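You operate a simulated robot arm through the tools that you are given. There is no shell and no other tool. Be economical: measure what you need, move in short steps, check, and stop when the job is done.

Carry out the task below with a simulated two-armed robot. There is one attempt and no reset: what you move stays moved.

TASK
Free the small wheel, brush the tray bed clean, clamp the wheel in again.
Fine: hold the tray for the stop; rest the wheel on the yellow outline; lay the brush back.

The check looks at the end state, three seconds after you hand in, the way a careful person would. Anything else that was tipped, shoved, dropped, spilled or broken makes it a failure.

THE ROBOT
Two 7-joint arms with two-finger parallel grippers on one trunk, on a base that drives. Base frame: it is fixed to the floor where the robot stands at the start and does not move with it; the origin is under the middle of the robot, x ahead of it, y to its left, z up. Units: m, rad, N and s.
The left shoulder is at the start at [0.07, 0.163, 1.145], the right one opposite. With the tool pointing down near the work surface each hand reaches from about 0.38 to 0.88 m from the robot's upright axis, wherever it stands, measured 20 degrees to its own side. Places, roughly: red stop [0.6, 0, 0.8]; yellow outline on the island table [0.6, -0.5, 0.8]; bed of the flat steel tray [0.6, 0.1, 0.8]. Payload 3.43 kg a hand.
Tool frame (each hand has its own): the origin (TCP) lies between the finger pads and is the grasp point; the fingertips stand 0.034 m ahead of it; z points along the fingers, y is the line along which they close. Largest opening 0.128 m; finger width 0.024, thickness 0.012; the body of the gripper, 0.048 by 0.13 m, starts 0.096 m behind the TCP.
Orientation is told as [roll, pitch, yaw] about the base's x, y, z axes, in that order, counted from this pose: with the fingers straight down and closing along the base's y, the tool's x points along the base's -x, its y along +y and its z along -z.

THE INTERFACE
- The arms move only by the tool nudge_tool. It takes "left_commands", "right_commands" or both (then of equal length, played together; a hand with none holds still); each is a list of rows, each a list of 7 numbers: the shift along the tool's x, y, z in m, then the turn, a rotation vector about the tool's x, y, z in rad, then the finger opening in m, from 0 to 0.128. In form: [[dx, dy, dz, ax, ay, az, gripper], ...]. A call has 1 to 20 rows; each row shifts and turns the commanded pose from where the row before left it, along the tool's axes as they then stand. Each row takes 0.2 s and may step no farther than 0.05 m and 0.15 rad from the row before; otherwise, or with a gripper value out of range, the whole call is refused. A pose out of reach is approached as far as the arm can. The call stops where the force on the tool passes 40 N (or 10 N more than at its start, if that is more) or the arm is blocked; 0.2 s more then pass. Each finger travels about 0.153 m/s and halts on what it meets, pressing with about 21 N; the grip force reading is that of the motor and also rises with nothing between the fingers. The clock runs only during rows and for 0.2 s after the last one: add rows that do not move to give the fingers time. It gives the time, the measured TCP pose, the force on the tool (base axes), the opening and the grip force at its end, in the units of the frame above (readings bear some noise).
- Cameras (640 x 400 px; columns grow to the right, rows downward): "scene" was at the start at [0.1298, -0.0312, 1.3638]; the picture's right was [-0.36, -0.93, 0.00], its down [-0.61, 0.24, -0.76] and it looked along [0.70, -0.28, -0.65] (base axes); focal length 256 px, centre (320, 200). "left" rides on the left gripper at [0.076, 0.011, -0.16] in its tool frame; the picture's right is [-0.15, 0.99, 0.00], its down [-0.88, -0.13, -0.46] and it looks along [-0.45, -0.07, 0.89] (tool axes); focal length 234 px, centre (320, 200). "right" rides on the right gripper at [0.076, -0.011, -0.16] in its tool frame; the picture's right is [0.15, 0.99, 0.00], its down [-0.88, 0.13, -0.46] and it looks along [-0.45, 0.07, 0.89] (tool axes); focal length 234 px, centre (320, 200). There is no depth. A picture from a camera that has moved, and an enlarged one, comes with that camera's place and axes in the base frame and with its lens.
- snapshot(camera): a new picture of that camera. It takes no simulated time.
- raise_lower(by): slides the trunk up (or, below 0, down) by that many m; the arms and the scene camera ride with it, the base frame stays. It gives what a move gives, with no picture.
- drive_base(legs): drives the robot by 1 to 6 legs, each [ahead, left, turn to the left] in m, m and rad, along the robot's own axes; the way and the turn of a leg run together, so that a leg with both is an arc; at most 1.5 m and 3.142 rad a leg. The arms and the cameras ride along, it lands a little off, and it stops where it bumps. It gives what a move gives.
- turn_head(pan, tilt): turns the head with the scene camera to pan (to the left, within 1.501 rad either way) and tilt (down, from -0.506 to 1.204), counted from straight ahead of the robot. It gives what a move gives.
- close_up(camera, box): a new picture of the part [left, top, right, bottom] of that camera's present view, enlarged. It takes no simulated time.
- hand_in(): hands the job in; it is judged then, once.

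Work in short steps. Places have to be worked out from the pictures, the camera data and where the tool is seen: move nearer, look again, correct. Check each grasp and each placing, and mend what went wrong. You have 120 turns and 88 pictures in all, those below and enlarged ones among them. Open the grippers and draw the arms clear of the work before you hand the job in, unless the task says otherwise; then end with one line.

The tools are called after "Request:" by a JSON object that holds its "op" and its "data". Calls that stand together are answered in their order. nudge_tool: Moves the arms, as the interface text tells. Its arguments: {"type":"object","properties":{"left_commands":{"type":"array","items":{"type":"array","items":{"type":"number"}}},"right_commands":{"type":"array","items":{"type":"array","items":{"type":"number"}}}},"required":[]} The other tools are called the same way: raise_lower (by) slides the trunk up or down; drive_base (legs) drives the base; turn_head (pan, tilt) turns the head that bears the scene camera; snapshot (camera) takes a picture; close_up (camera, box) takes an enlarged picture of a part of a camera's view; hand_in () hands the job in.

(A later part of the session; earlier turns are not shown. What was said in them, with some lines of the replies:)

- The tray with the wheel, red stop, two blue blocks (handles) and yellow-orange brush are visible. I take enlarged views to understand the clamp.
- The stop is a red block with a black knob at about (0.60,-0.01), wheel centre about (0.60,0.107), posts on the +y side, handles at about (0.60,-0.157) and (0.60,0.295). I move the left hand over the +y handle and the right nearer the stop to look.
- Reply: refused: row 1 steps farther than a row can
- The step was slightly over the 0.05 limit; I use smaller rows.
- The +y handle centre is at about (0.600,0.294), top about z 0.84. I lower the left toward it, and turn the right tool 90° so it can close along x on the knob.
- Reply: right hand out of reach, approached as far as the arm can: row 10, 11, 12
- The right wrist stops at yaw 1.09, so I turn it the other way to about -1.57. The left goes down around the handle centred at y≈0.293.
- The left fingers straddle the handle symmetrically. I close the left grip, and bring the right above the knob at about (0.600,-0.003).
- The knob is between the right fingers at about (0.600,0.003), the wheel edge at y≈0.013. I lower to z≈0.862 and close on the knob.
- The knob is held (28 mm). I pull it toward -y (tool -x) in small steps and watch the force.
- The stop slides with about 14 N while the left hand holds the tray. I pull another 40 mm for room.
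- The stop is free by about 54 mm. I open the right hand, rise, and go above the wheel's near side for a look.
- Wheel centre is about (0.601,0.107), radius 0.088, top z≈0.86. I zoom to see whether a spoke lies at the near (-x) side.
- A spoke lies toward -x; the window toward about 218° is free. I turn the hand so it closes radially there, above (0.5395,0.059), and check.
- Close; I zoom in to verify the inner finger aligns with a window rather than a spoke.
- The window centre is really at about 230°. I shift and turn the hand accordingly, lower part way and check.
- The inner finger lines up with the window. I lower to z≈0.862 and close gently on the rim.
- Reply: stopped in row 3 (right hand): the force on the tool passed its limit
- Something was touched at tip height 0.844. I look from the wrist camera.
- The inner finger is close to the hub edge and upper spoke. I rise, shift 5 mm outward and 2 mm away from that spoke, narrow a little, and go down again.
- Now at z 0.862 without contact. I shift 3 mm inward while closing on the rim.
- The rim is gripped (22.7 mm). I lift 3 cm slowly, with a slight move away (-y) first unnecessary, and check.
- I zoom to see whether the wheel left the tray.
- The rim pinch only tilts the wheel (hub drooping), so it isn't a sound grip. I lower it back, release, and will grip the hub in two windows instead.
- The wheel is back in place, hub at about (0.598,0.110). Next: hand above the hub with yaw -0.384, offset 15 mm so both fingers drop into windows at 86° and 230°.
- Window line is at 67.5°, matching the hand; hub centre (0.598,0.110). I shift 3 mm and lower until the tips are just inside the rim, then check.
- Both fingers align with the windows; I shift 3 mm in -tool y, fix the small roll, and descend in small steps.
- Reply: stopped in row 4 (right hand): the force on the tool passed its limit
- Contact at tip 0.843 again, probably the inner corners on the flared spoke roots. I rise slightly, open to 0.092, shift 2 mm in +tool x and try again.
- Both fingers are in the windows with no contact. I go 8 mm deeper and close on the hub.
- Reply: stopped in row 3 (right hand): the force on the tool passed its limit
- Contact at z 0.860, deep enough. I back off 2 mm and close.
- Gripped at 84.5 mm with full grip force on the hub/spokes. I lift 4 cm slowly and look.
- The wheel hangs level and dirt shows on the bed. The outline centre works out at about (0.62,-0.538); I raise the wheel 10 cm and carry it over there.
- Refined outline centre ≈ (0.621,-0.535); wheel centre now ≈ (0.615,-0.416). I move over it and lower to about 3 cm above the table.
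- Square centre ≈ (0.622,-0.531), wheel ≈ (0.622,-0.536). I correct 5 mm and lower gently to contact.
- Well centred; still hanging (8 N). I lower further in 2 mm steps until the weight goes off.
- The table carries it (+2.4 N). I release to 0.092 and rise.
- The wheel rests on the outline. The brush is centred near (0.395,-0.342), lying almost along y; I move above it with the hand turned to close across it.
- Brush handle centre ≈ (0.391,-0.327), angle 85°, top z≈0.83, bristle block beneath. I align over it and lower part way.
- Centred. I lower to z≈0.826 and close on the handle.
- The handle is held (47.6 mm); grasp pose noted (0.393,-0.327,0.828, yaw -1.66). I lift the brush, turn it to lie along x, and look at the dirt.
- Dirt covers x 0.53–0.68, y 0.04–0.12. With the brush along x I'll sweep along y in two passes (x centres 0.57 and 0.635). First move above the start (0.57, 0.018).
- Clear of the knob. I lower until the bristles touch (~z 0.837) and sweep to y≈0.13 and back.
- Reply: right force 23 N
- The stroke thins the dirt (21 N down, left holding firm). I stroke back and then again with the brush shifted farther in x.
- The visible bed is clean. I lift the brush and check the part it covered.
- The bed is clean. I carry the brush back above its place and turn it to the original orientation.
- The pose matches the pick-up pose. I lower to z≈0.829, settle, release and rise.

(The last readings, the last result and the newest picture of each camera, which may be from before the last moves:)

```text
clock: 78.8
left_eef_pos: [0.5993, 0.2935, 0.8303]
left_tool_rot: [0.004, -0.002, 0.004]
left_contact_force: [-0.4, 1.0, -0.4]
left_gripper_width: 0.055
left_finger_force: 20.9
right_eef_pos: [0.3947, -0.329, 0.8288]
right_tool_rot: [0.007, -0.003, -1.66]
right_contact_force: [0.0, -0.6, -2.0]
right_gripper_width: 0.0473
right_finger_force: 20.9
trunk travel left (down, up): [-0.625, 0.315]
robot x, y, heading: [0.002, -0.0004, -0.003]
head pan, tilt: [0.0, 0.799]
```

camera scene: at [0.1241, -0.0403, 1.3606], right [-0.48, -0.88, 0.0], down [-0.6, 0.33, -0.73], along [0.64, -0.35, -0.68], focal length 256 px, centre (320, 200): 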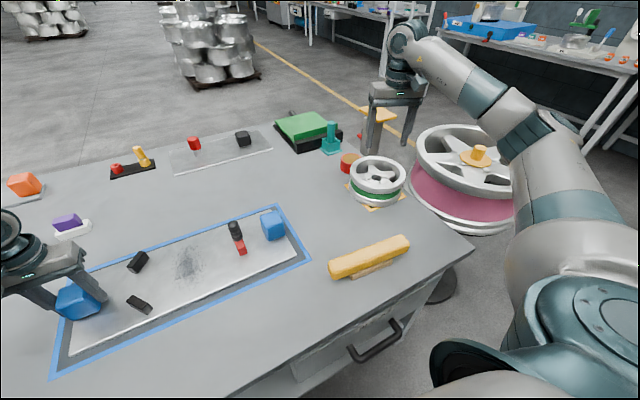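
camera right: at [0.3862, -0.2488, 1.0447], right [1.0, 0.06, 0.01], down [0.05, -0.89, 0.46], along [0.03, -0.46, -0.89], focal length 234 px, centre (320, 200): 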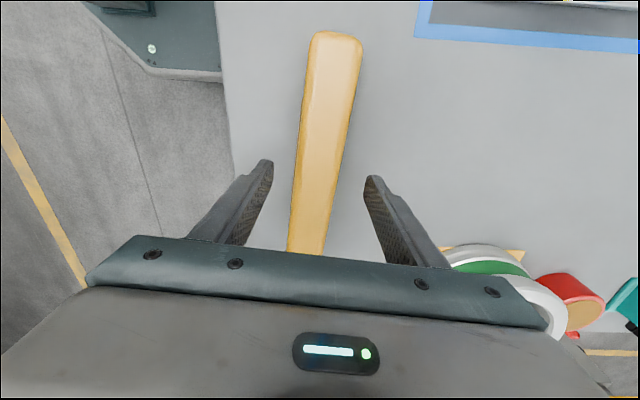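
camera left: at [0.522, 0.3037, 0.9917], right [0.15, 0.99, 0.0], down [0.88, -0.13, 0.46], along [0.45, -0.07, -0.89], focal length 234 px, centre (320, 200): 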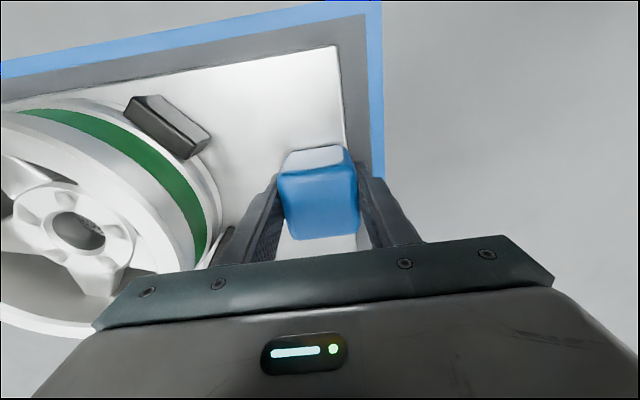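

Request:
{"op": "nudge_tool", "data": {"right_commands": [[0, 0, 0.0015, 0, 0, 0, 0.02], [0, 0, 0.001, 0, 0, 0, 0.02], [0, 0, 0, 0, 0, 0, 0.02]]}}

```text
clock: 79.6
left_eef_pos: [0.5995, 0.2938, 0.8315]
left_tool_rot: [0.002, -0.003, 0.005]
left_contact_force: [1.4, -1.4, -0.2]
left_gripper_width: 0.0548
left_finger_force: 20.8
right_eef_pos: [0.3945, -0.3288, 0.8266]
right_tool_rot: [0.011, -0.001, -1.662]
right_contact_force: [-0.2, -3.8, 19.7]
right_gripper_width: 0.0473
right_finger_force: 20.7
trunk travel left (down, up): [-0.625, 0.315]
robot x, y, heading: [-0.0005, -0.001, 0.001]
head pan, tilt: [0.0, 0.799]
```

The brush touches the table; I ease 1 mm up, release slowly and rise.

Request:
{"op": "nudge_tool", "data": {"right_commands": [[0, 0, -0.001, 0, 0, 0, 0.02], [0, 0, 0, 0, 0, 0, 0.05], [0, 0, 0, 0, 0, 0, 0.06], [0, 0, 0, 0, 0, 0, 0.08], [0, 0, 0, 0, 0, 0, 0.08], [0, 0, -0.03, 0, 0, 0, 0.08], [0, 0, -0.04, 0, 0, 0, 0.08], [0, 0, -0.04, 0, 0, 0, 0.08], [0, 0, -0.05, 0, 0, 0, 0.08], [0, 0, 0, 0, 0, 0, 0.08]]}}

Request:
{"op": "snapshot", "data": {"camera": "right"}}

Request:
{"op": "snapshot", "data": {"camera": "scene"}}

```text
clock: 81.8
left_eef_pos: [0.599, 0.2942, 0.8309]
left_tool_rot: [0.003, -0.003, 0.003]
left_contact_force: [1.0, 0.5, 0.1]
left_gripper_width: 0.0548
left_finger_force: 21.3
right_eef_pos: [0.3933, -0.3286, 0.9882]
right_tool_rot: [0.005, -0.001, -1.66]
right_contact_force: [-0.3, -0.1, -0.2]
right_gripper_width: 0.08
right_finger_force: 0.0
trunk travel left (down, up): [-0.625, 0.315]
robot x, y, heading: [-0.0025, 0.0007, -0.005]
head pan, tilt: [0.0, 0.799]
```

```text
26 pictures are left
camera right: at [0.3882, -0.2506, 1.1474], right [1.0, 0.06, 0.01], down [0.05, -0.89, 0.46], along [0.03, -0.46, -0.89], focal length 234 px, centre (320, 200)
```

right: 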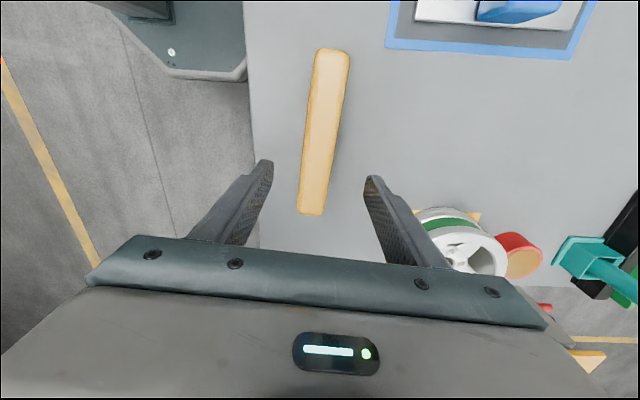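

```text
25 pictures are left
camera scene: at [0.1322, -0.0005, 1.3566], right [0.0, -1.0, 0.0], down [-0.72, 0.0, -0.7], along [0.7, 0.0, -0.72], focal length 256 px, centre (320, 200)
```

scene: 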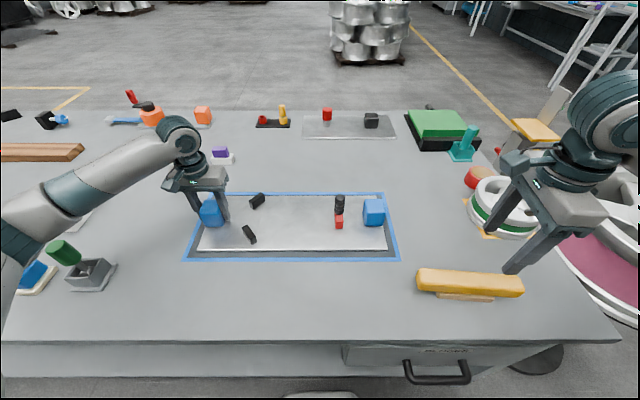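

The brush lies just as before. Now I go back above the wheel at its grasp pose (≈(0.608,-0.524), yaw -0.384).

Request:
{"op": "nudge_tool", "data": {"right_commands": [[0, 0, 0, 0, 0, -0.1418, 0.092], [0, 0, 0, 0, 0, -0.1418, 0.092], [0, 0, 0, 0, 0, -0.1418, 0.092], [0, 0, 0, 0, 0, -0.1418, 0.092], [0, 0, 0, 0, 0, -0.1418, 0.092], [0, 0, 0, 0, 0, -0.1418, 0.092], [0, 0, 0, 0, 0, -0.1418, 0.092], [0, 0, 0, 0, 0, -0.1418, 0.092], [0, 0, 0, 0, 0, -0.1418, 0.092], [-0.0389, -0.0144, 0, 0, 0, 0, 0.092], [-0.0389, -0.0144, 0, 0, 0, 0, 0.092], [-0.0389, -0.0144, 0, 0, 0, 0, 0.092], [-0.0389, -0.0144, 0, 0, 0, 0, 0.092], [-0.0389, -0.0144, 0, 0, 0, 0, 0.092], [-0.0389, -0.0144, 0, 0, 0, 0, 0.092], [-0.0389, -0.0144, 0, 0, 0, 0, 0.092], [0, 0, 0.045, 0, 0, 0, 0.092], [0, 0, 0.045, 0, 0, 0, 0.092], [0, 0, 0, 0, 0, 0, 0.092]]}}

Request:
{"op": "close_up", "data": {"camera": "right", "box": [200, 70, 440, 270]}}

```text
clock: 85.8
left_eef_pos: [0.6001, 0.2937, 0.8301]
left_tool_rot: [0.003, -0.001, 0.003]
left_contact_force: [0.6, 0.4, 0.2]
left_gripper_width: 0.0548
left_finger_force: 21.4
right_eef_pos: [0.6096, -0.5234, 0.8987]
right_tool_rot: [0.001, -0.009, -0.384]
right_contact_force: [0.4, 0.0, 0.1]
right_gripper_width: 0.092
right_finger_force: 0.1
trunk travel left (down, up): [-0.625, 0.315]
robot x, y, heading: [0.0031, 0.0017, 0.0]
head pan, tilt: [0.0, 0.799]
```

```text
2.00 times, centred on (320, 170) of right
camera zoom: at [0.5327, -0.5056, 1.0586], right [0.24, 0.97, 0.0], down [0.86, -0.21, 0.46], along [0.45, -0.11, -0.89], focal length 468 px, centre (320, 260)
```

zoom: 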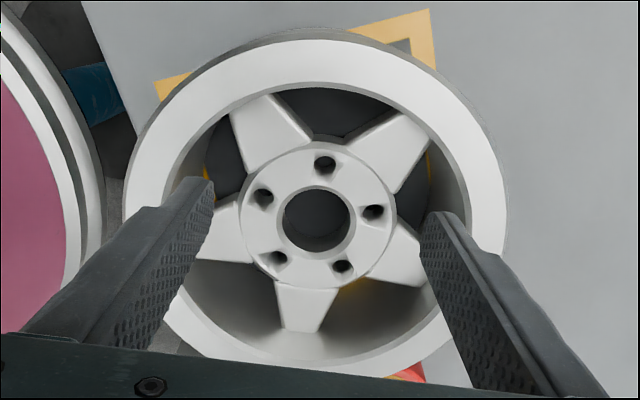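

Alignment repeats well. I lower to the former grasp height (z≈0.853) and close.

Request:
{"op": "nudge_tool", "data": {"right_commands": [[0, 0, 0.012, 0, 0, 0, 0.092], [0, 0, 0.012, 0, 0, 0, 0.092], [0, 0, 0.01, 0, 0, 0, 0.092], [0, 0, 0.006, 0, 0, 0, 0.092], [0, 0, 0.005, 0, 0, 0, 0.092], [0, 0, 0, 0, 0, 0, 0.088], [0, 0, 0, 0, 0, 0, 0.084], [0, 0, 0, 0, 0, 0, 0.08], [0, 0, 0, 0, 0, 0, 0.07], [0, 0, 0, 0, 0, 0, 0.05], [0, 0, 0, 0, 0, 0, 0.05]]}}

```text
clock: 88.2
left_eef_pos: [0.5991, 0.2938, 0.8299]
left_tool_rot: [0.002, -0.002, 0.004]
left_contact_force: [-0.5, 0.3, -0.7]
left_gripper_width: 0.0552
left_finger_force: 20.9
right_eef_pos: [0.6094, -0.5235, 0.8545]
right_tool_rot: [0.002, -0.008, -0.385]
right_contact_force: [-2.5, -0.3, 1.4]
right_gripper_width: 0.0841
right_finger_force: 20.4
trunk travel left (down, up): [-0.625, 0.315]
robot x, y, heading: [0.0041, 0.0035, -0.0]
head pan, tilt: [0.0, 0.799]
```

Gripped at 84.1 mm. I lift and carry the wheel back above the tray, slightly short of the posts.

Request:
{"op": "nudge_tool", "data": {"right_commands": [[0, 0, -0.025, 0, 0, 0, 0.05], [0, 0, -0.035, 0, 0, 0, 0.05], [0, 0, -0.045, 0, 0, 0, 0.05], [0, 0, -0.045, 0, 0, 0, 0.05], [0.01742, 0.03837, 0, 0, 0, 0, 0.05], [0.01742, 0.03837, 0, 0, 0, 0, 0.05], [0.01742, 0.03837, 0, 0, 0, 0, 0.05], [0.01742, 0.03837, 0, 0, 0, 0, 0.05], [0.01742, 0.03837, 0, 0, 0, 0, 0.05], [0.01742, 0.03837, 0, 0, 0, 0, 0.05], [0.01742, 0.03837, 0, 0, 0, 0, 0.05], [0.01742, 0.03837, 0, 0, 0, 0, 0.05], [0.01742, 0.03837, 0, 0, 0, 0, 0.05], [0.01742, 0.03837, 0, 0, 0, 0, 0.05], [0.01742, 0.03837, 0, 0, 0, 0, 0.05], [0.01742, 0.03837, 0, 0, 0, 0, 0.05], [0.01742, 0.03837, 0, 0, 0, 0, 0.05], [0.01742, 0.03837, 0, 0, 0, 0, 0.05], [0.01742, 0.03837, 0, 0, 0, 0, 0.05], [0, 0, 0, 0, 0, 0, 0.05]]}}

Request:
{"op": "snapshot", "data": {"camera": "right"}}

```text
clock: 92.4
left_eef_pos: [0.6003, 0.2943, 0.8302]
left_tool_rot: [0.004, -0.001, 0.004]
left_contact_force: [0.7, 0.9, 4.8]
left_gripper_width: 0.055
left_finger_force: 21.3
right_eef_pos: [0.5836, 0.1095, 1.002]
right_tool_rot: [-0.001, -0.007, -0.387]
right_contact_force: [0.6, 0.4, -7.6]
right_gripper_width: 0.0844
right_finger_force: 21.1
trunk travel left (down, up): [-0.625, 0.315]
robot x, y, heading: [0.0024, -0.0027, -0.002]
head pan, tilt: [0.0, 0.799]
```

```text
23 pictures are left
camera right: at [0.5076, 0.1283, 1.1621], right [0.24, 0.97, 0.0], down [0.86, -0.21, 0.46], along [0.45, -0.11, -0.89], focal length 234 px, centre (320, 200)
```

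right: 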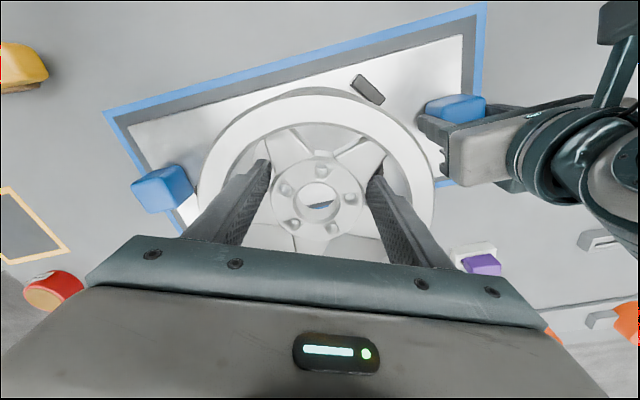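

About 10 mm short of the posts; I lower to just above the bed.

Request:
{"op": "nudge_tool", "data": {"right_commands": [[-0.001, -0.002, 0.035, 0, 0, 0, 0.05], [0, 0, 0.035, 0, 0, 0, 0.05], [0, 0, 0.03, 0, 0, 0, 0.05], [0, 0, 0.02, 0, 0, 0, 0.05], [0, 0, 0.012, 0, 0, 0, 0.05], [0, 0, 0, 0, 0, 0, 0.05]]}}

Request:
{"op": "close_up", "data": {"camera": "scene", "box": [180, 140, 430, 296]}}

```text
clock: 93.8
left_eef_pos: [0.599, 0.2946, 0.8313]
left_tool_rot: [0.001, -0.002, 0.003]
left_contact_force: [0.0, 3.8, 5.1]
left_gripper_width: 0.0551
left_finger_force: 21.1
right_eef_pos: [0.5844, 0.1062, 0.8679]
right_tool_rot: [0.0, -0.008, -0.385]
right_contact_force: [0.3, -0.8, -8.4]
right_gripper_width: 0.0845
right_finger_force: 21.2
trunk travel left (down, up): [-0.625, 0.315]
robot x, y, heading: [0.001, 0.0017, 0.002]
head pan, tilt: [0.0, 0.799]
```

```text
2.56 times, centred on (305, 218) of scene
camera zoom: at [0.1325, 0.0, 1.3566], right [0.0, -1.0, 0.0], down [-0.72, 0.0, -0.7], along [0.7, 0.0, -0.72], focal length 654 px, centre (358, 154)
```

zoom: 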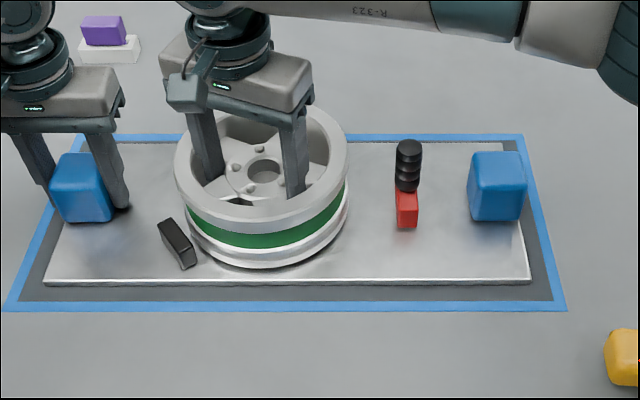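

I move 7 mm toward the posts and set the wheel down.

Request:
{"op": "nudge_tool", "data": {"right_commands": [[0.002, 0.003, 0, 0, 0, 0, 0.05], [0.002, 0.003, 0, 0, 0, 0, 0.05], [0, 0, 0.003, 0, 0, 0, 0.05], [0, 0, 0.002, 0, 0, 0, 0.05], [0, 0, 0.0015, 0, 0, 0, 0.05], [0, 0, 0, 0, 0, 0, 0.05]]}}

```text
clock: 95.2
left_eef_pos: [0.6006, 0.2939, 0.8309]
left_tool_rot: [0.003, 0.0, 0.004]
left_contact_force: [3.7, 2.7, 1.6]
left_gripper_width: 0.0548
left_finger_force: 21.6
right_eef_pos: [0.5814, 0.1146, 0.8644]
right_tool_rot: [0.002, -0.008, -0.382]
right_contact_force: [-1.6, 0.5, 0.6]
right_gripper_width: 0.0841
right_finger_force: 20.9
trunk travel left (down, up): [-0.625, 0.315]
robot x, y, heading: [-0.0014, -0.003, -0.0]
head pan, tilt: [0.0, 0.799]
```

The bed carries the weight. I release, rise, and look.

Request:
{"op": "nudge_tool", "data": {"right_commands": [[0, 0, 0, 0, 0, 0, 0.09], [0, 0, 0, 0, 0, 0, 0.092], [0, 0, 0, 0, 0, 0, 0.092], [0, 0, -0.015, 0, 0, 0, 0.092], [0, 0, -0.02, 0, 0, 0, 0.092], [0, 0, -0.04, 0, 0, 0, 0.092], [0, 0, -0.04, 0, 0, 0, 0.092], [0, 0, -0.035, 0, 0, 0, 0.092], [0, 0, 0, 0, 0, 0, 0.092]]}}

Request:
{"op": "snapshot", "data": {"camera": "right"}}

Request:
{"op": "close_up", "data": {"camera": "scene", "box": [180, 140, 430, 296]}}

```text
clock: 97.2
left_eef_pos: [0.6003, 0.2932, 0.8296]
left_tool_rot: [0.001, -0.001, 0.003]
left_contact_force: [-0.9, -0.1, -0.1]
left_gripper_width: 0.0547
left_finger_force: 21.0
right_eef_pos: [0.5806, 0.1128, 1.013]
right_tool_rot: [-0.001, -0.008, -0.387]
right_contact_force: [-0.5, 0.5, -0.4]
right_gripper_width: 0.0921
right_finger_force: 0.0
trunk travel left (down, up): [-0.625, 0.315]
robot x, y, heading: [0.0002, 0.0009, 0.0]
head pan, tilt: [0.0, 0.799]
```

```text
21 pictures are left
camera right: at [0.5054, 0.1323, 1.1732], right [0.24, 0.97, 0.0], down [0.86, -0.21, 0.46], along [0.45, -0.11, -0.89], focal length 234 px, centre (320, 200)
```

right: 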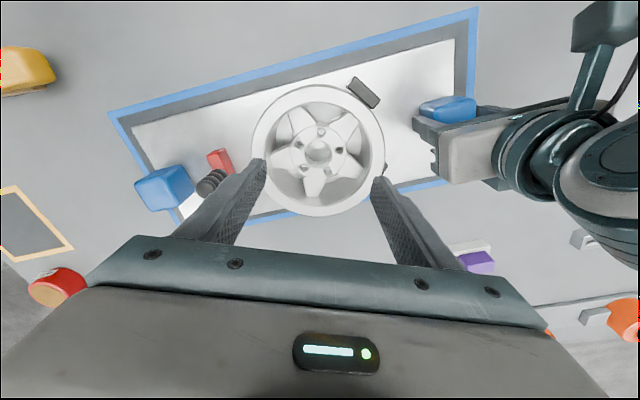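

```text
2.56 times, centred on (305, 218) of scene
camera zoom: at [0.1322, -0.0003, 1.3566], right [0.0, -1.0, 0.0], down [-0.72, 0.0, -0.7], along [0.7, 0.0, -0.72], focal length 654 px, centre (358, 154)
```

zoom: 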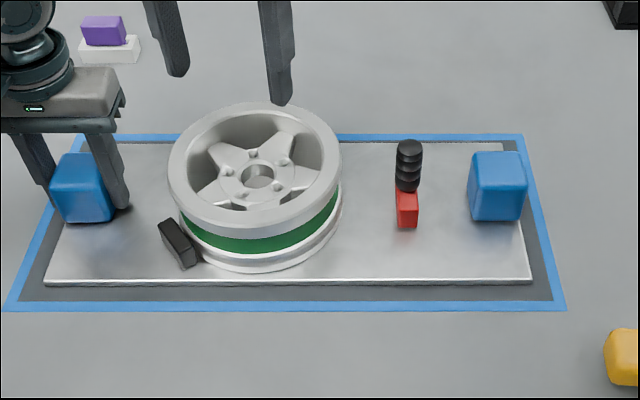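

The wheel stands against the posts. I bring the right hand above the stop's knob at (0.600,-0.058), yaw -1.57.

Request:
{"op": "nudge_tool", "data": {"right_commands": [[-0.0166, -0.0302, 0, 0, 0, 0, 0.08], [-0.0166, -0.0302, 0, 0, 0, 0, 0.08], [-0.0166, -0.0302, 0, 0, 0, 0, 0.08], [-0.0166, -0.0302, 0, 0, 0, 0, 0.08], [-0.0166, -0.0302, 0, 0, 0, 0, 0.08], [0, 0, 0, 0, 0, 0.1481, 0.08], [0, 0, 0, 0, 0, 0.1481, 0.08], [0, 0, 0, 0, 0, 0.1481, 0.08], [0, 0, 0, 0, 0, 0.1481, 0.08], [0, 0, 0, 0, 0, 0.1481, 0.08], [0, 0, 0, 0, 0, 0.1481, 0.08], [0, 0, 0, 0, 0, 0.1481, 0.08], [0, 0, 0, 0, 0, 0.1481, 0.08], [0, 0, 0.04, 0, 0, 0, 0.08], [0, 0, 0.04, 0, 0, 0, 0.08], [0, 0, 0, 0, 0, 0, 0.08]]}}

Request:
{"op": "snapshot", "data": {"camera": "right"}}

```text
clock: 100.6
left_eef_pos: [0.5999, 0.2937, 0.83]
left_tool_rot: [0.001, 0.0, 0.003]
left_contact_force: [0.3, -0.4, 0.6]
left_gripper_width: 0.0549
left_finger_force: 20.9
right_eef_pos: [0.6029, -0.0582, 0.9335]
right_tool_rot: [0.007, -0.001, -1.571]
right_contact_force: [-0.2, 0.5, 0.5]
right_gripper_width: 0.0799
right_finger_force: 0.0
trunk travel left (down, up): [-0.625, 0.315]
robot x, y, heading: [0.0032, 0.0013, -0.003]
head pan, tilt: [0.0, 0.799]
```

```text
19 pictures are left
camera right: at [0.5898, 0.0187, 1.0941], right [0.99, 0.15, 0.01], down [0.13, -0.88, 0.46], along [0.07, -0.45, -0.89], focal length 234 px, centre (320, 200)
```

right: 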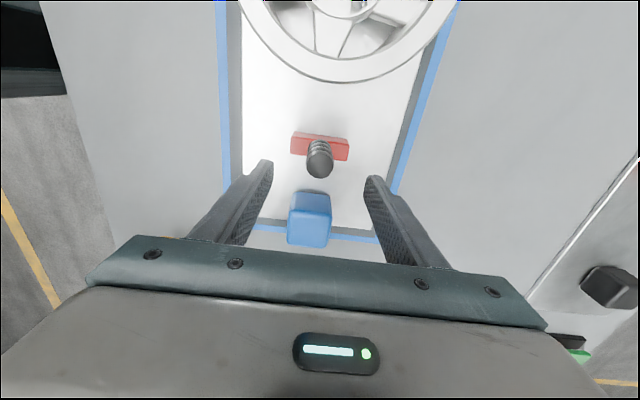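

The knob is centred between the fingers. I lower 72 mm and close.

Request:
{"op": "nudge_tool", "data": {"right_commands": [[0, -0.001, 0.024, 0, 0, 0, 0.08], [0, 0, 0.024, 0, 0, 0, 0.08], [0, 0, 0.024, 0, 0, 0, 0.08], [0, 0, 0, 0, 0, 0, 0.06], [0, 0, 0, 0, 0, 0, 0.04], [0, 0, 0, 0, 0, 0, 0.02], [0, 0, 0, 0, 0, 0, 0.01], [0, 0, 0, 0, 0, 0, 0.01]]}}

```text
clock: 102.4
left_eef_pos: [0.5996, 0.2934, 0.8298]
left_tool_rot: [0.003, 0.001, 0.004]
left_contact_force: [-3.5, -0.1, 0.0]
left_gripper_width: 0.0549
left_finger_force: 21.1
right_eef_pos: [0.6022, -0.0579, 0.8628]
right_tool_rot: [0.007, -0.002, -1.571]
right_contact_force: [3.8, 0.2, 0.4]
right_gripper_width: 0.0278
right_finger_force: 20.9
trunk travel left (down, up): [-0.625, 0.315]
robot x, y, heading: [0.0005, -0.0003, 0.001]
head pan, tilt: [0.0, 0.799]
```

Knob held. I push it toward +y for 46 mm, then in small steps to contact.

Request:
{"op": "nudge_tool", "data": {"right_commands": [[0.007, 0, 0, 0, 0, 0, 0.01], [0.007, 0, 0, 0, 0, 0, 0.01], [0.007, 0, 0, 0, 0, 0, 0.01], [0.007, 0, 0, 0, 0, 0, 0.01], [0.007, 0, 0, 0, 0, 0, 0.01], [0.006, 0, 0, 0, 0, 0, 0.01], [0.005, 0, 0, 0, 0, 0, 0.01], [0, 0, 0, 0, 0, 0, 0.01]]}}

Request:
{"op": "snapshot", "data": {"camera": "right"}}

```text
clock: 104.2
left_eef_pos: [0.5994, 0.2943, 0.8295]
left_tool_rot: [0.003, -0.001, 0.003]
left_contact_force: [-2.3, 17.4, 0.7]
left_gripper_width: 0.055
left_finger_force: 20.8
right_eef_pos: [0.6018, -0.0103, 0.8618]
right_tool_rot: [0.009, -0.002, -1.57]
right_contact_force: [7.6, -12.5, 8.6]
right_gripper_width: 0.028
right_finger_force: 20.7
trunk travel left (down, up): [-0.625, 0.315]
robot x, y, heading: [-0.0012, 0.0004, -0.0]
head pan, tilt: [0.0, 0.799]
```

```text
18 pictures are left
camera right: at [0.5889, 0.0653, 1.0221], right [0.99, 0.15, 0.01], down [0.13, -0.88, 0.46], along [0.07, -0.45, -0.89], focal length 234 px, centre (320, 200)
```

right: 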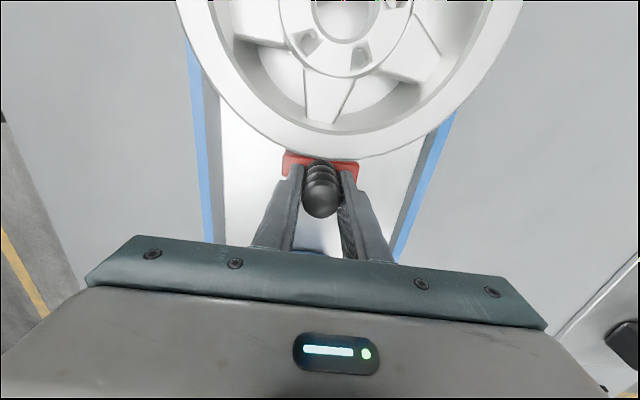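

Sliding friction only so far. I press on in 1.5 mm steps.

Request:
{"op": "nudge_tool", "data": {"right_commands": [[0.0015, 0, 0, 0, 0, 0, 0.01], [0.0015, 0, 0, 0, 0, 0, 0.01], [0.0015, 0, 0, 0, 0, 0, 0.01], [0, 0, 0, 0, 0, 0, 0.01]]}}

```text
clock: 105.2
left_eef_pos: [0.601, 0.2946, 0.8308]
left_tool_rot: [0.002, -0.002, 0.004]
left_contact_force: [-1.5, 18.8, 1.0]
left_gripper_width: 0.0548
left_finger_force: 20.9
right_eef_pos: [0.601, -0.0079, 0.8612]
right_tool_rot: [0.006, -0.003, -1.57]
right_contact_force: [6.5, -13.2, 7.4]
right_gripper_width: 0.0279
right_finger_force: 20.7
trunk travel left (down, up): [-0.625, 0.315]
robot x, y, heading: [-0.0027, 0.0048, 0.003]
head pan, tilt: [0.0, 0.799]
```

Request:
{"op": "nudge_tool", "data": {"right_commands": [[0.0015, 0, 0, 0, 0, 0, 0.01], [0.0015, 0, 0, 0, 0, 0, 0.01], [0.0015, 0, 0, 0, 0, 0, 0.01], [0.0015, 0, 0, 0, 0, 0, 0.01], [0, 0, 0, 0, 0, 0, 0.01]]}}

Request:
{"op": "close_up", "data": {"camera": "right", "box": [220, 60, 420, 230]}}

Request:
{"op": "close_up", "data": {"camera": "scene", "box": [180, 140, 430, 296]}}

```text
clock: 106.4
left_eef_pos: [0.5997, 0.2938, 0.8307]
left_tool_rot: [0.002, -0.002, 0.003]
left_contact_force: [-2.7, 18.9, 3.0]
left_gripper_width: 0.0548
left_finger_force: 21.0
right_eef_pos: [0.6009, -0.001, 0.8613]
right_tool_rot: [0.006, -0.003, -1.571]
right_contact_force: [4.6, -12.0, 1.1]
right_gripper_width: 0.0278
right_finger_force: 20.7
trunk travel left (down, up): [-0.625, 0.315]
robot x, y, heading: [-0.0041, 0.0003, -0.005]
head pan, tilt: [0.0, 0.799]
```

```text
2.35 times, centred on (320, 145) of right
camera zoom: at [0.5885, 0.0751, 1.0215], right [0.99, 0.15, 0.01], down [0.13, -0.88, 0.46], along [0.07, -0.45, -0.89], focal length 551 px, centre (320, 329)
```

zoom: 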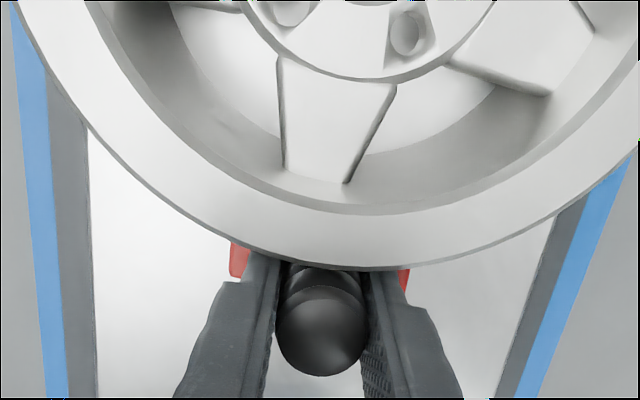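

```text
2.56 times, centred on (305, 218) of scene
camera zoom: at [0.1322, 0.0, 1.3566], right [0.0, -1.0, 0.0], down [-0.72, 0.0, -0.7], along [0.7, 0.0, -0.72], focal length 654 px, centre (358, 154)
```

zoom: 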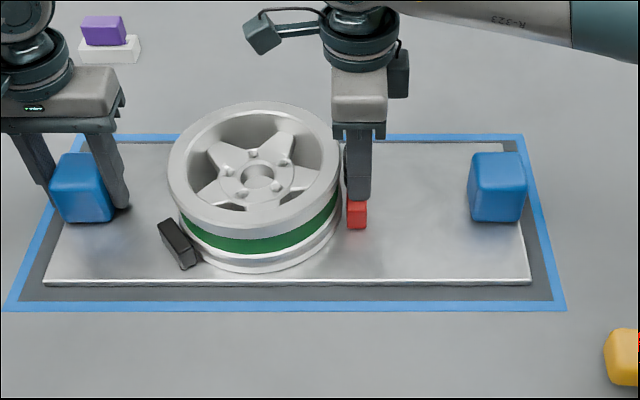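

Force still at friction level; a small gap seems left. I go on in 1 mm steps.

Request:
{"op": "nudge_tool", "data": {"right_commands": [[0.001, 0, 0, 0, 0, 0, 0.01], [0.001, 0, 0, 0, 0, 0, 0.01], [0.001, 0, 0, 0, 0, 0, 0.01], [0, 0, 0, 0, 0, 0, 0.01]]}}

Request:
{"op": "close_up", "data": {"camera": "scene", "box": [280, 190, 340, 240]}}

```text
clock: 107.4
left_eef_pos: [0.6001, 0.2941, 0.8304]
left_tool_rot: [0.004, 0.0, 0.004]
left_contact_force: [-0.2, 19.7, 2.4]
left_gripper_width: 0.0549
left_finger_force: 21.0
right_eef_pos: [0.6012, 0.0015, 0.8623]
right_tool_rot: [0.007, -0.004, -1.57]
right_contact_force: [-1.2, -15.9, -0.4]
right_gripper_width: 0.0281
right_finger_force: 20.4
trunk travel left (down, up): [-0.625, 0.315]
robot x, y, heading: [-0.0004, 0.0012, 0.003]
head pan, tilt: [0.0, 0.799]
```

```text
8.00 times, centred on (310, 215) of scene
camera zoom: at [0.1321, -0.0003, 1.3566], right [0.0, -1.0, 0.0], down [-0.72, 0.0, -0.7], along [0.7, 0.0, -0.72], focal length 2045 px, centre (400, 80)
```

zoom: 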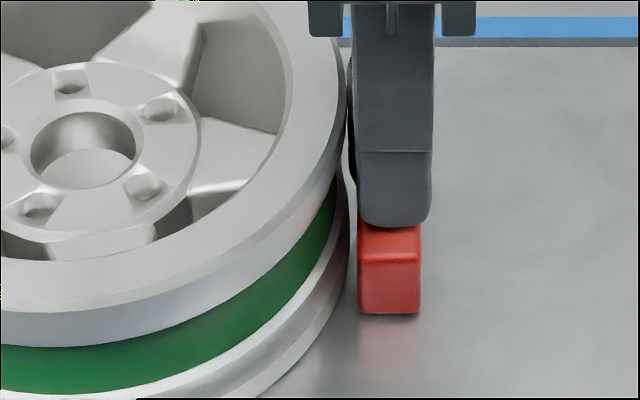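

Force is starting to rise (15.9 N). A few more 1 mm steps until it clearly presses.

Request:
{"op": "nudge_tool", "data": {"right_commands": [[0.001, 0, 0, 0, 0, 0, 0.01], [0.001, 0, 0, 0, 0, 0, 0.01], [0.001, 0, 0, 0, 0, 0, 0.01], [0, 0, 0, 0, 0, 0, 0.01]]}}

```text
clock: 108.4
left_eef_pos: [0.5995, 0.2952, 0.8297]
left_tool_rot: [0.002, -0.003, 0.004]
left_contact_force: [1.8, 18.2, 0.0]
left_gripper_width: 0.0552
left_finger_force: 20.5
right_eef_pos: [0.6008, 0.0047, 0.8616]
right_tool_rot: [0.007, -0.004, -1.571]
right_contact_force: [-4.4, -16.5, 0.6]
right_gripper_width: 0.028
right_finger_force: 21.1
trunk travel left (down, up): [-0.625, 0.315]
robot x, y, heading: [-0.0029, 0.0029, -0.001]
head pan, tilt: [0.0, 0.799]
```

The stop has gone farther than its original place; I check what touches what.

Request:
{"op": "close_up", "data": {"camera": "scene", "box": [215, 170, 345, 255]}}

Request:
{"op": "close_up", "data": {"camera": "right", "box": [220, 60, 420, 230]}}

Request:
{"op": "snapshot", "data": {"camera": "left"}}

```text
4.71 times, centred on (280, 212) of scene
camera zoom: at [0.1321, -0.0003, 1.3566], right [0.0, -1.0, 0.0], down [-0.72, 0.0, -0.7], along [0.7, 0.0, -0.72], focal length 1203 px, centre (508, 141)
```

zoom: 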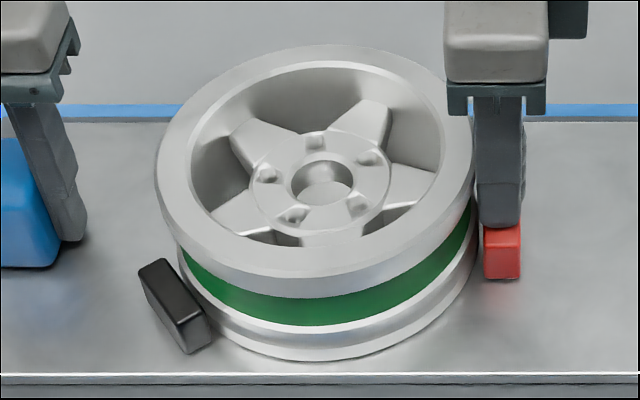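

```text
2.35 times, centred on (320, 145) of right
camera zoom: at [0.5885, 0.0811, 1.0215], right [0.99, 0.15, 0.01], down [0.13, -0.88, 0.46], along [0.07, -0.45, -0.89], focal length 551 px, centre (320, 329)
```

zoom: 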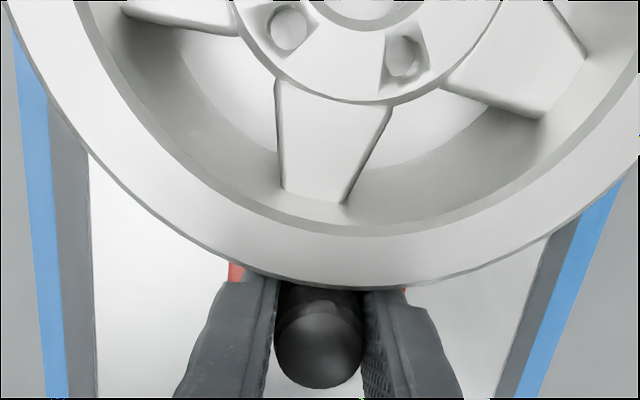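

```text
12 pictures are left
camera left: at [0.524, 0.3039, 0.989], right [0.14, 0.99, 0.0], down [0.88, -0.13, 0.46], along [0.45, -0.06, -0.89], focal length 234 px, centre (320, 200)
```

left: 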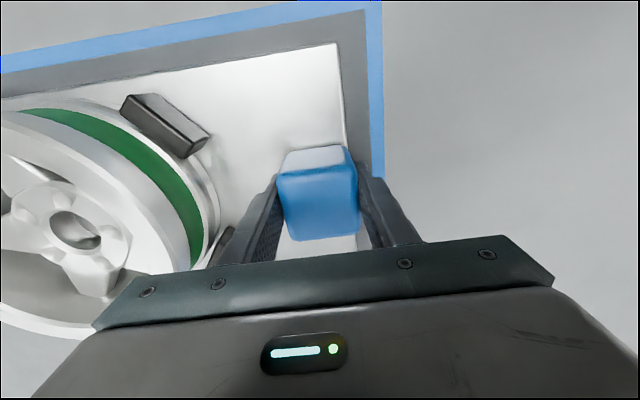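

Wheel lip and knob are about at their original places, and the knob seems to slip in the grip. I check the posts' contact from the left camera.

Request:
{"op": "close_up", "data": {"camera": "left", "box": [60, 70, 260, 280]}}

```text
1.90 times, centred on (160, 175) of left
camera zoom: at [0.524, 0.3039, 0.989], right [0.14, 0.99, 0.0], down [0.88, -0.13, 0.46], along [0.45, -0.06, -0.89], focal length 446 px, centre (625, 248)
```

zoom: 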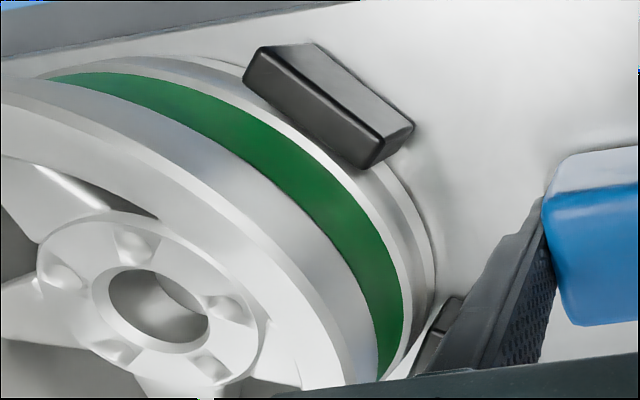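

The wheel is against both posts. To be sure the stop presses, I release the knob, go behind it with closed fingers, and push directly.

Request:
{"op": "nudge_tool", "data": {"right_commands": [[0, 0, 0, 0, 0, 0, 0.06], [0, 0, 0, 0, 0, 0, 0.06], [0, 0, -0.03, 0, 0, 0, 0.06], [0, 0, -0.04, 0, 0, 0, 0.06], [-0.03, 0, 0, 0, 0, 0, 0.0], [-0.03, 0, 0, 0, 0, 0, 0.0], [0, 0, 0, 0, 0, 0, 0.0], [0, 0, 0.035, 0, 0, 0, 0.0], [0, 0, 0.035, 0, 0, 0, 0.0], [0, 0, 0.028, 0, 0, 0, 0.0], [0, 0, 0, 0, 0, 0, 0.0]]}}

Request:
{"op": "close_up", "data": {"camera": "scene", "box": [215, 160, 405, 275]}}

```text
clock: 110.8
left_eef_pos: [0.5998, 0.2927, 0.8298]
left_tool_rot: [0.004, -0.001, 0.004]
left_contact_force: [-1.6, -0.5, -0.9]
left_gripper_width: 0.0551
left_finger_force: 20.7
right_eef_pos: [0.6005, -0.0561, 0.8329]
right_tool_rot: [0.006, -0.003, -1.569]
right_contact_force: [0.0, 0.0, 0.5]
right_gripper_width: 0.0002
right_finger_force: 21.5
trunk travel left (down, up): [-0.625, 0.315]
robot x, y, heading: [0.0029, -0.0, -0.0]
head pan, tilt: [0.0, 0.799]
```

```text
3.37 times, centred on (310, 218) of scene
camera zoom: at [0.1322, -0.0005, 1.3566], right [0.0, -1.0, 0.0], down [-0.72, 0.0, -0.7], along [0.7, 0.0, -0.72], focal length 861 px, centre (354, 141)
```

zoom: 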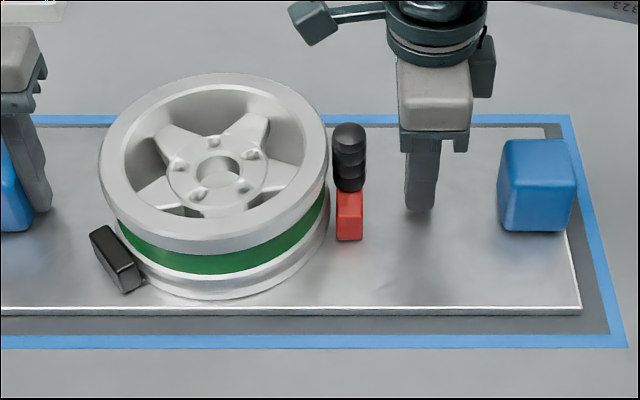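

Position is good. I push +y slowly against the stop; with resistance it should rise clearly above the 13 N friction.

Request:
{"op": "nudge_tool", "data": {"right_commands": [[0.01, 0, 0, 0, 0, 0, 0.0], [0.01, 0, 0, 0, 0, 0, 0.0], [0.008, 0, 0, 0, 0, 0, 0.0], [0.004, 0, 0, 0, 0, 0, 0.0], [0.002, 0, 0, 0, 0, 0, 0.0], [0.002, 0, 0, 0, 0, 0, 0.0], [0, 0, 0, 0, 0, 0, 0.0]]}}

```text
clock: 112.4
left_eef_pos: [0.5997, 0.2965, 0.8299]
left_tool_rot: [0.005, 0.0, 0.005]
left_contact_force: [-0.4, 25.0, -0.2]
left_gripper_width: 0.0552
left_finger_force: 20.5
right_eef_pos: [0.6005, -0.0225, 0.833]
right_tool_rot: [0.007, -0.004, -1.572]
right_contact_force: [-0.7, -30.4, 4.0]
right_gripper_width: 0.0002
right_finger_force: 20.9
trunk travel left (down, up): [-0.625, 0.315]
robot x, y, heading: [-0.0023, 0.0022, -0.001]
head pan, tilt: [0.0, 0.799]
```

30 N resisted: the stop is tight on the wheel. I back off, rise and retract the right hand, then inspect.

Request:
{"op": "nudge_tool", "data": {"right_commands": [[-0.01, 0, 0, 0, 0, 0, 0.0], [-0.015, 0, 0, 0, 0, 0, 0.0], [0, 0, -0.04, 0, 0, 0, 0.0], [0, 0, -0.04, 0, 0, 0, 0.0], [0, 0, -0.04, 0, 0, 0, 0.03], [0, 0, -0.04, 0, 0, 0, 0.06], [-0.045, -0.01, 0, 0, 0, 0, 0.08], [-0.045, -0.01, 0, 0, 0, 0, 0.08], [-0.045, -0.01, 0, 0, 0, 0, 0.08], [-0.045, -0.01, 0, 0, 0, 0, 0.08], [0, 0, 0, 0, 0, 0, 0.08]]}}

Request:
{"op": "close_up", "data": {"camera": "scene", "box": [180, 150, 430, 306]}}

```text
clock: 114.8
left_eef_pos: [0.5989, 0.2948, 0.8304]
left_tool_rot: [0.002, 0.001, 0.002]
left_contact_force: [-2.7, 0.0, -0.2]
left_gripper_width: 0.0549
left_finger_force: 21.1
right_eef_pos: [0.5596, -0.2243, 0.9949]
right_tool_rot: [0.008, -0.001, -1.567]
right_contact_force: [-0.5, 0.1, 0.2]
right_gripper_width: 0.0801
right_finger_force: 0.1
trunk travel left (down, up): [-0.625, 0.315]
robot x, y, heading: [-0.0012, 0.0001, -0.004]
head pan, tilt: [0.0, 0.799]
```

```text
2.56 times, centred on (305, 228) of scene
camera zoom: at [0.1318, -0.0003, 1.3567], right [0.0, -1.0, 0.0], down [-0.72, 0.0, -0.7], along [0.7, 0.0, -0.72], focal length 654 px, centre (358, 128)
```

zoom: 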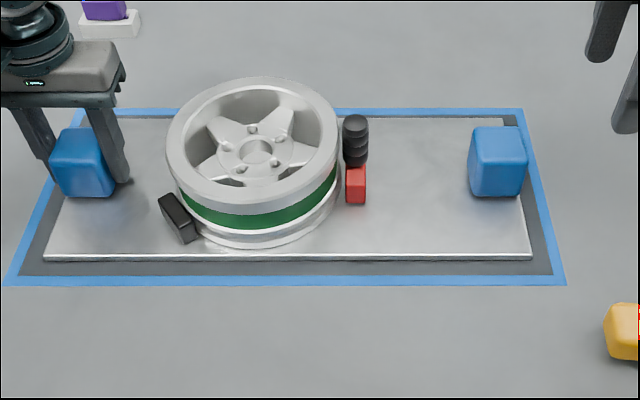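

Tray centred, wheel clamped. I release the handle with the left hand and raise it away.

Request:
{"op": "nudge_tool", "data": {"left_commands": [[0, 0, 0, 0, 0, 0, 0.07], [0, 0, 0, 0, 0, 0, 0.09], [0, 0, 0, 0, 0, 0, 0.1], [0, 0, -0.03, 0, 0, 0, 0.1], [0, 0, -0.04, 0, 0, 0, 0.1], [0, 0, -0.045, 0, 0, 0, 0.1], [0, 0, -0.045, 0, 0, 0, 0.1], [0.02, 0.03, -0.03, 0, 0, 0, 0.1], [0.02, 0.03, -0.03, 0, 0, 0, 0.1], [0, 0, 0, 0, 0, 0, 0.1]], "right_commands": [[0, 0, -0.02, 0, 0, 0, 0.1], [0, 0, -0.02, 0, 0, 0, 0.1], [0, 0, -0.02, 0, 0, 0, 0.1], [0, 0, -0.02, 0, 0, 0, 0.1], [0, 0, 0, 0, 0, 0, 0.1], [0, 0, 0, 0, 0, 0, 0.1], [0, 0, 0, 0, 0, 0, 0.1], [0, 0, 0, 0, 0, 0, 0.1], [0, 0, 0, 0, 0, 0, 0.1], [0, 0, 0, 0, 0, 0, 0.1]]}}

Request:
{"op": "snapshot", "data": {"camera": "scene"}}

Request:
{"op": "close_up", "data": {"camera": "scene", "box": [180, 150, 430, 306]}}

```text
clock: 117.0
left_eef_pos: [0.5598, 0.3516, 1.0491]
left_tool_rot: [0.005, 0.0, 0.001]
left_contact_force: [0.0, -0.2, 0.1]
left_gripper_width: 0.0999
left_finger_force: 0.1
right_eef_pos: [0.5604, -0.2232, 1.073]
right_tool_rot: [0.006, -0.002, -1.57]
right_contact_force: [-0.7, -0.2, 0.3]
right_gripper_width: 0.1001
right_finger_force: 0.1
trunk travel left (down, up): [-0.625, 0.315]
robot x, y, heading: [-0.0025, 0.001, -0.006]
head pan, tilt: [0.0, 0.799]
```

```text
8 pictures are left
camera scene: at [0.1334, -0.0014, 1.3565], right [0.0, -1.0, 0.0], down [-0.72, 0.0, -0.7], along [0.7, 0.0, -0.72], focal length 256 px, centre (320, 200)
```

scene: 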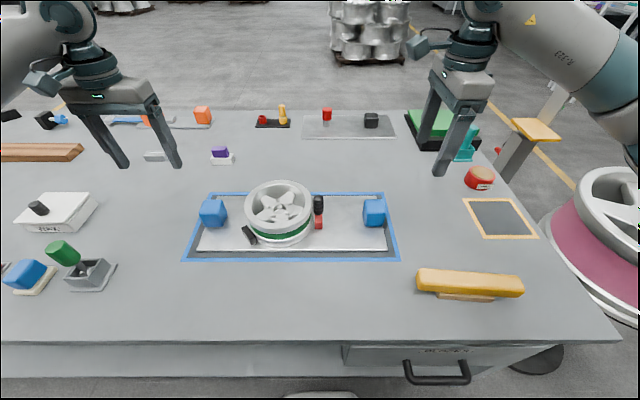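

```text
2.56 times, centred on (305, 228) of scene
camera zoom: at [0.1334, -0.0014, 1.3565], right [0.0, -1.0, 0.0], down [-0.72, 0.0, -0.7], along [0.7, 0.0, -0.72], focal length 654 px, centre (358, 128)
```

zoom: 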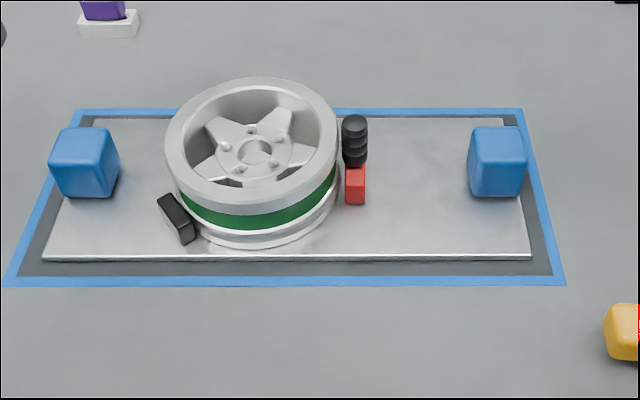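

The wheel is clamped in the tray, the bed is clean, the brush is back, nothing else was moved, and both arms are clear. I hand in.

Request:
{"op": "hand_in", "data": {}}

```text
The job is handed in.
```

I freed the wheel and rested it on the yellow outline while I brushed the tray bed clean. It is now clamped back against the posts, and the stop held when pushed with 30 N. The brush is back where it lay, and the job is handed in.
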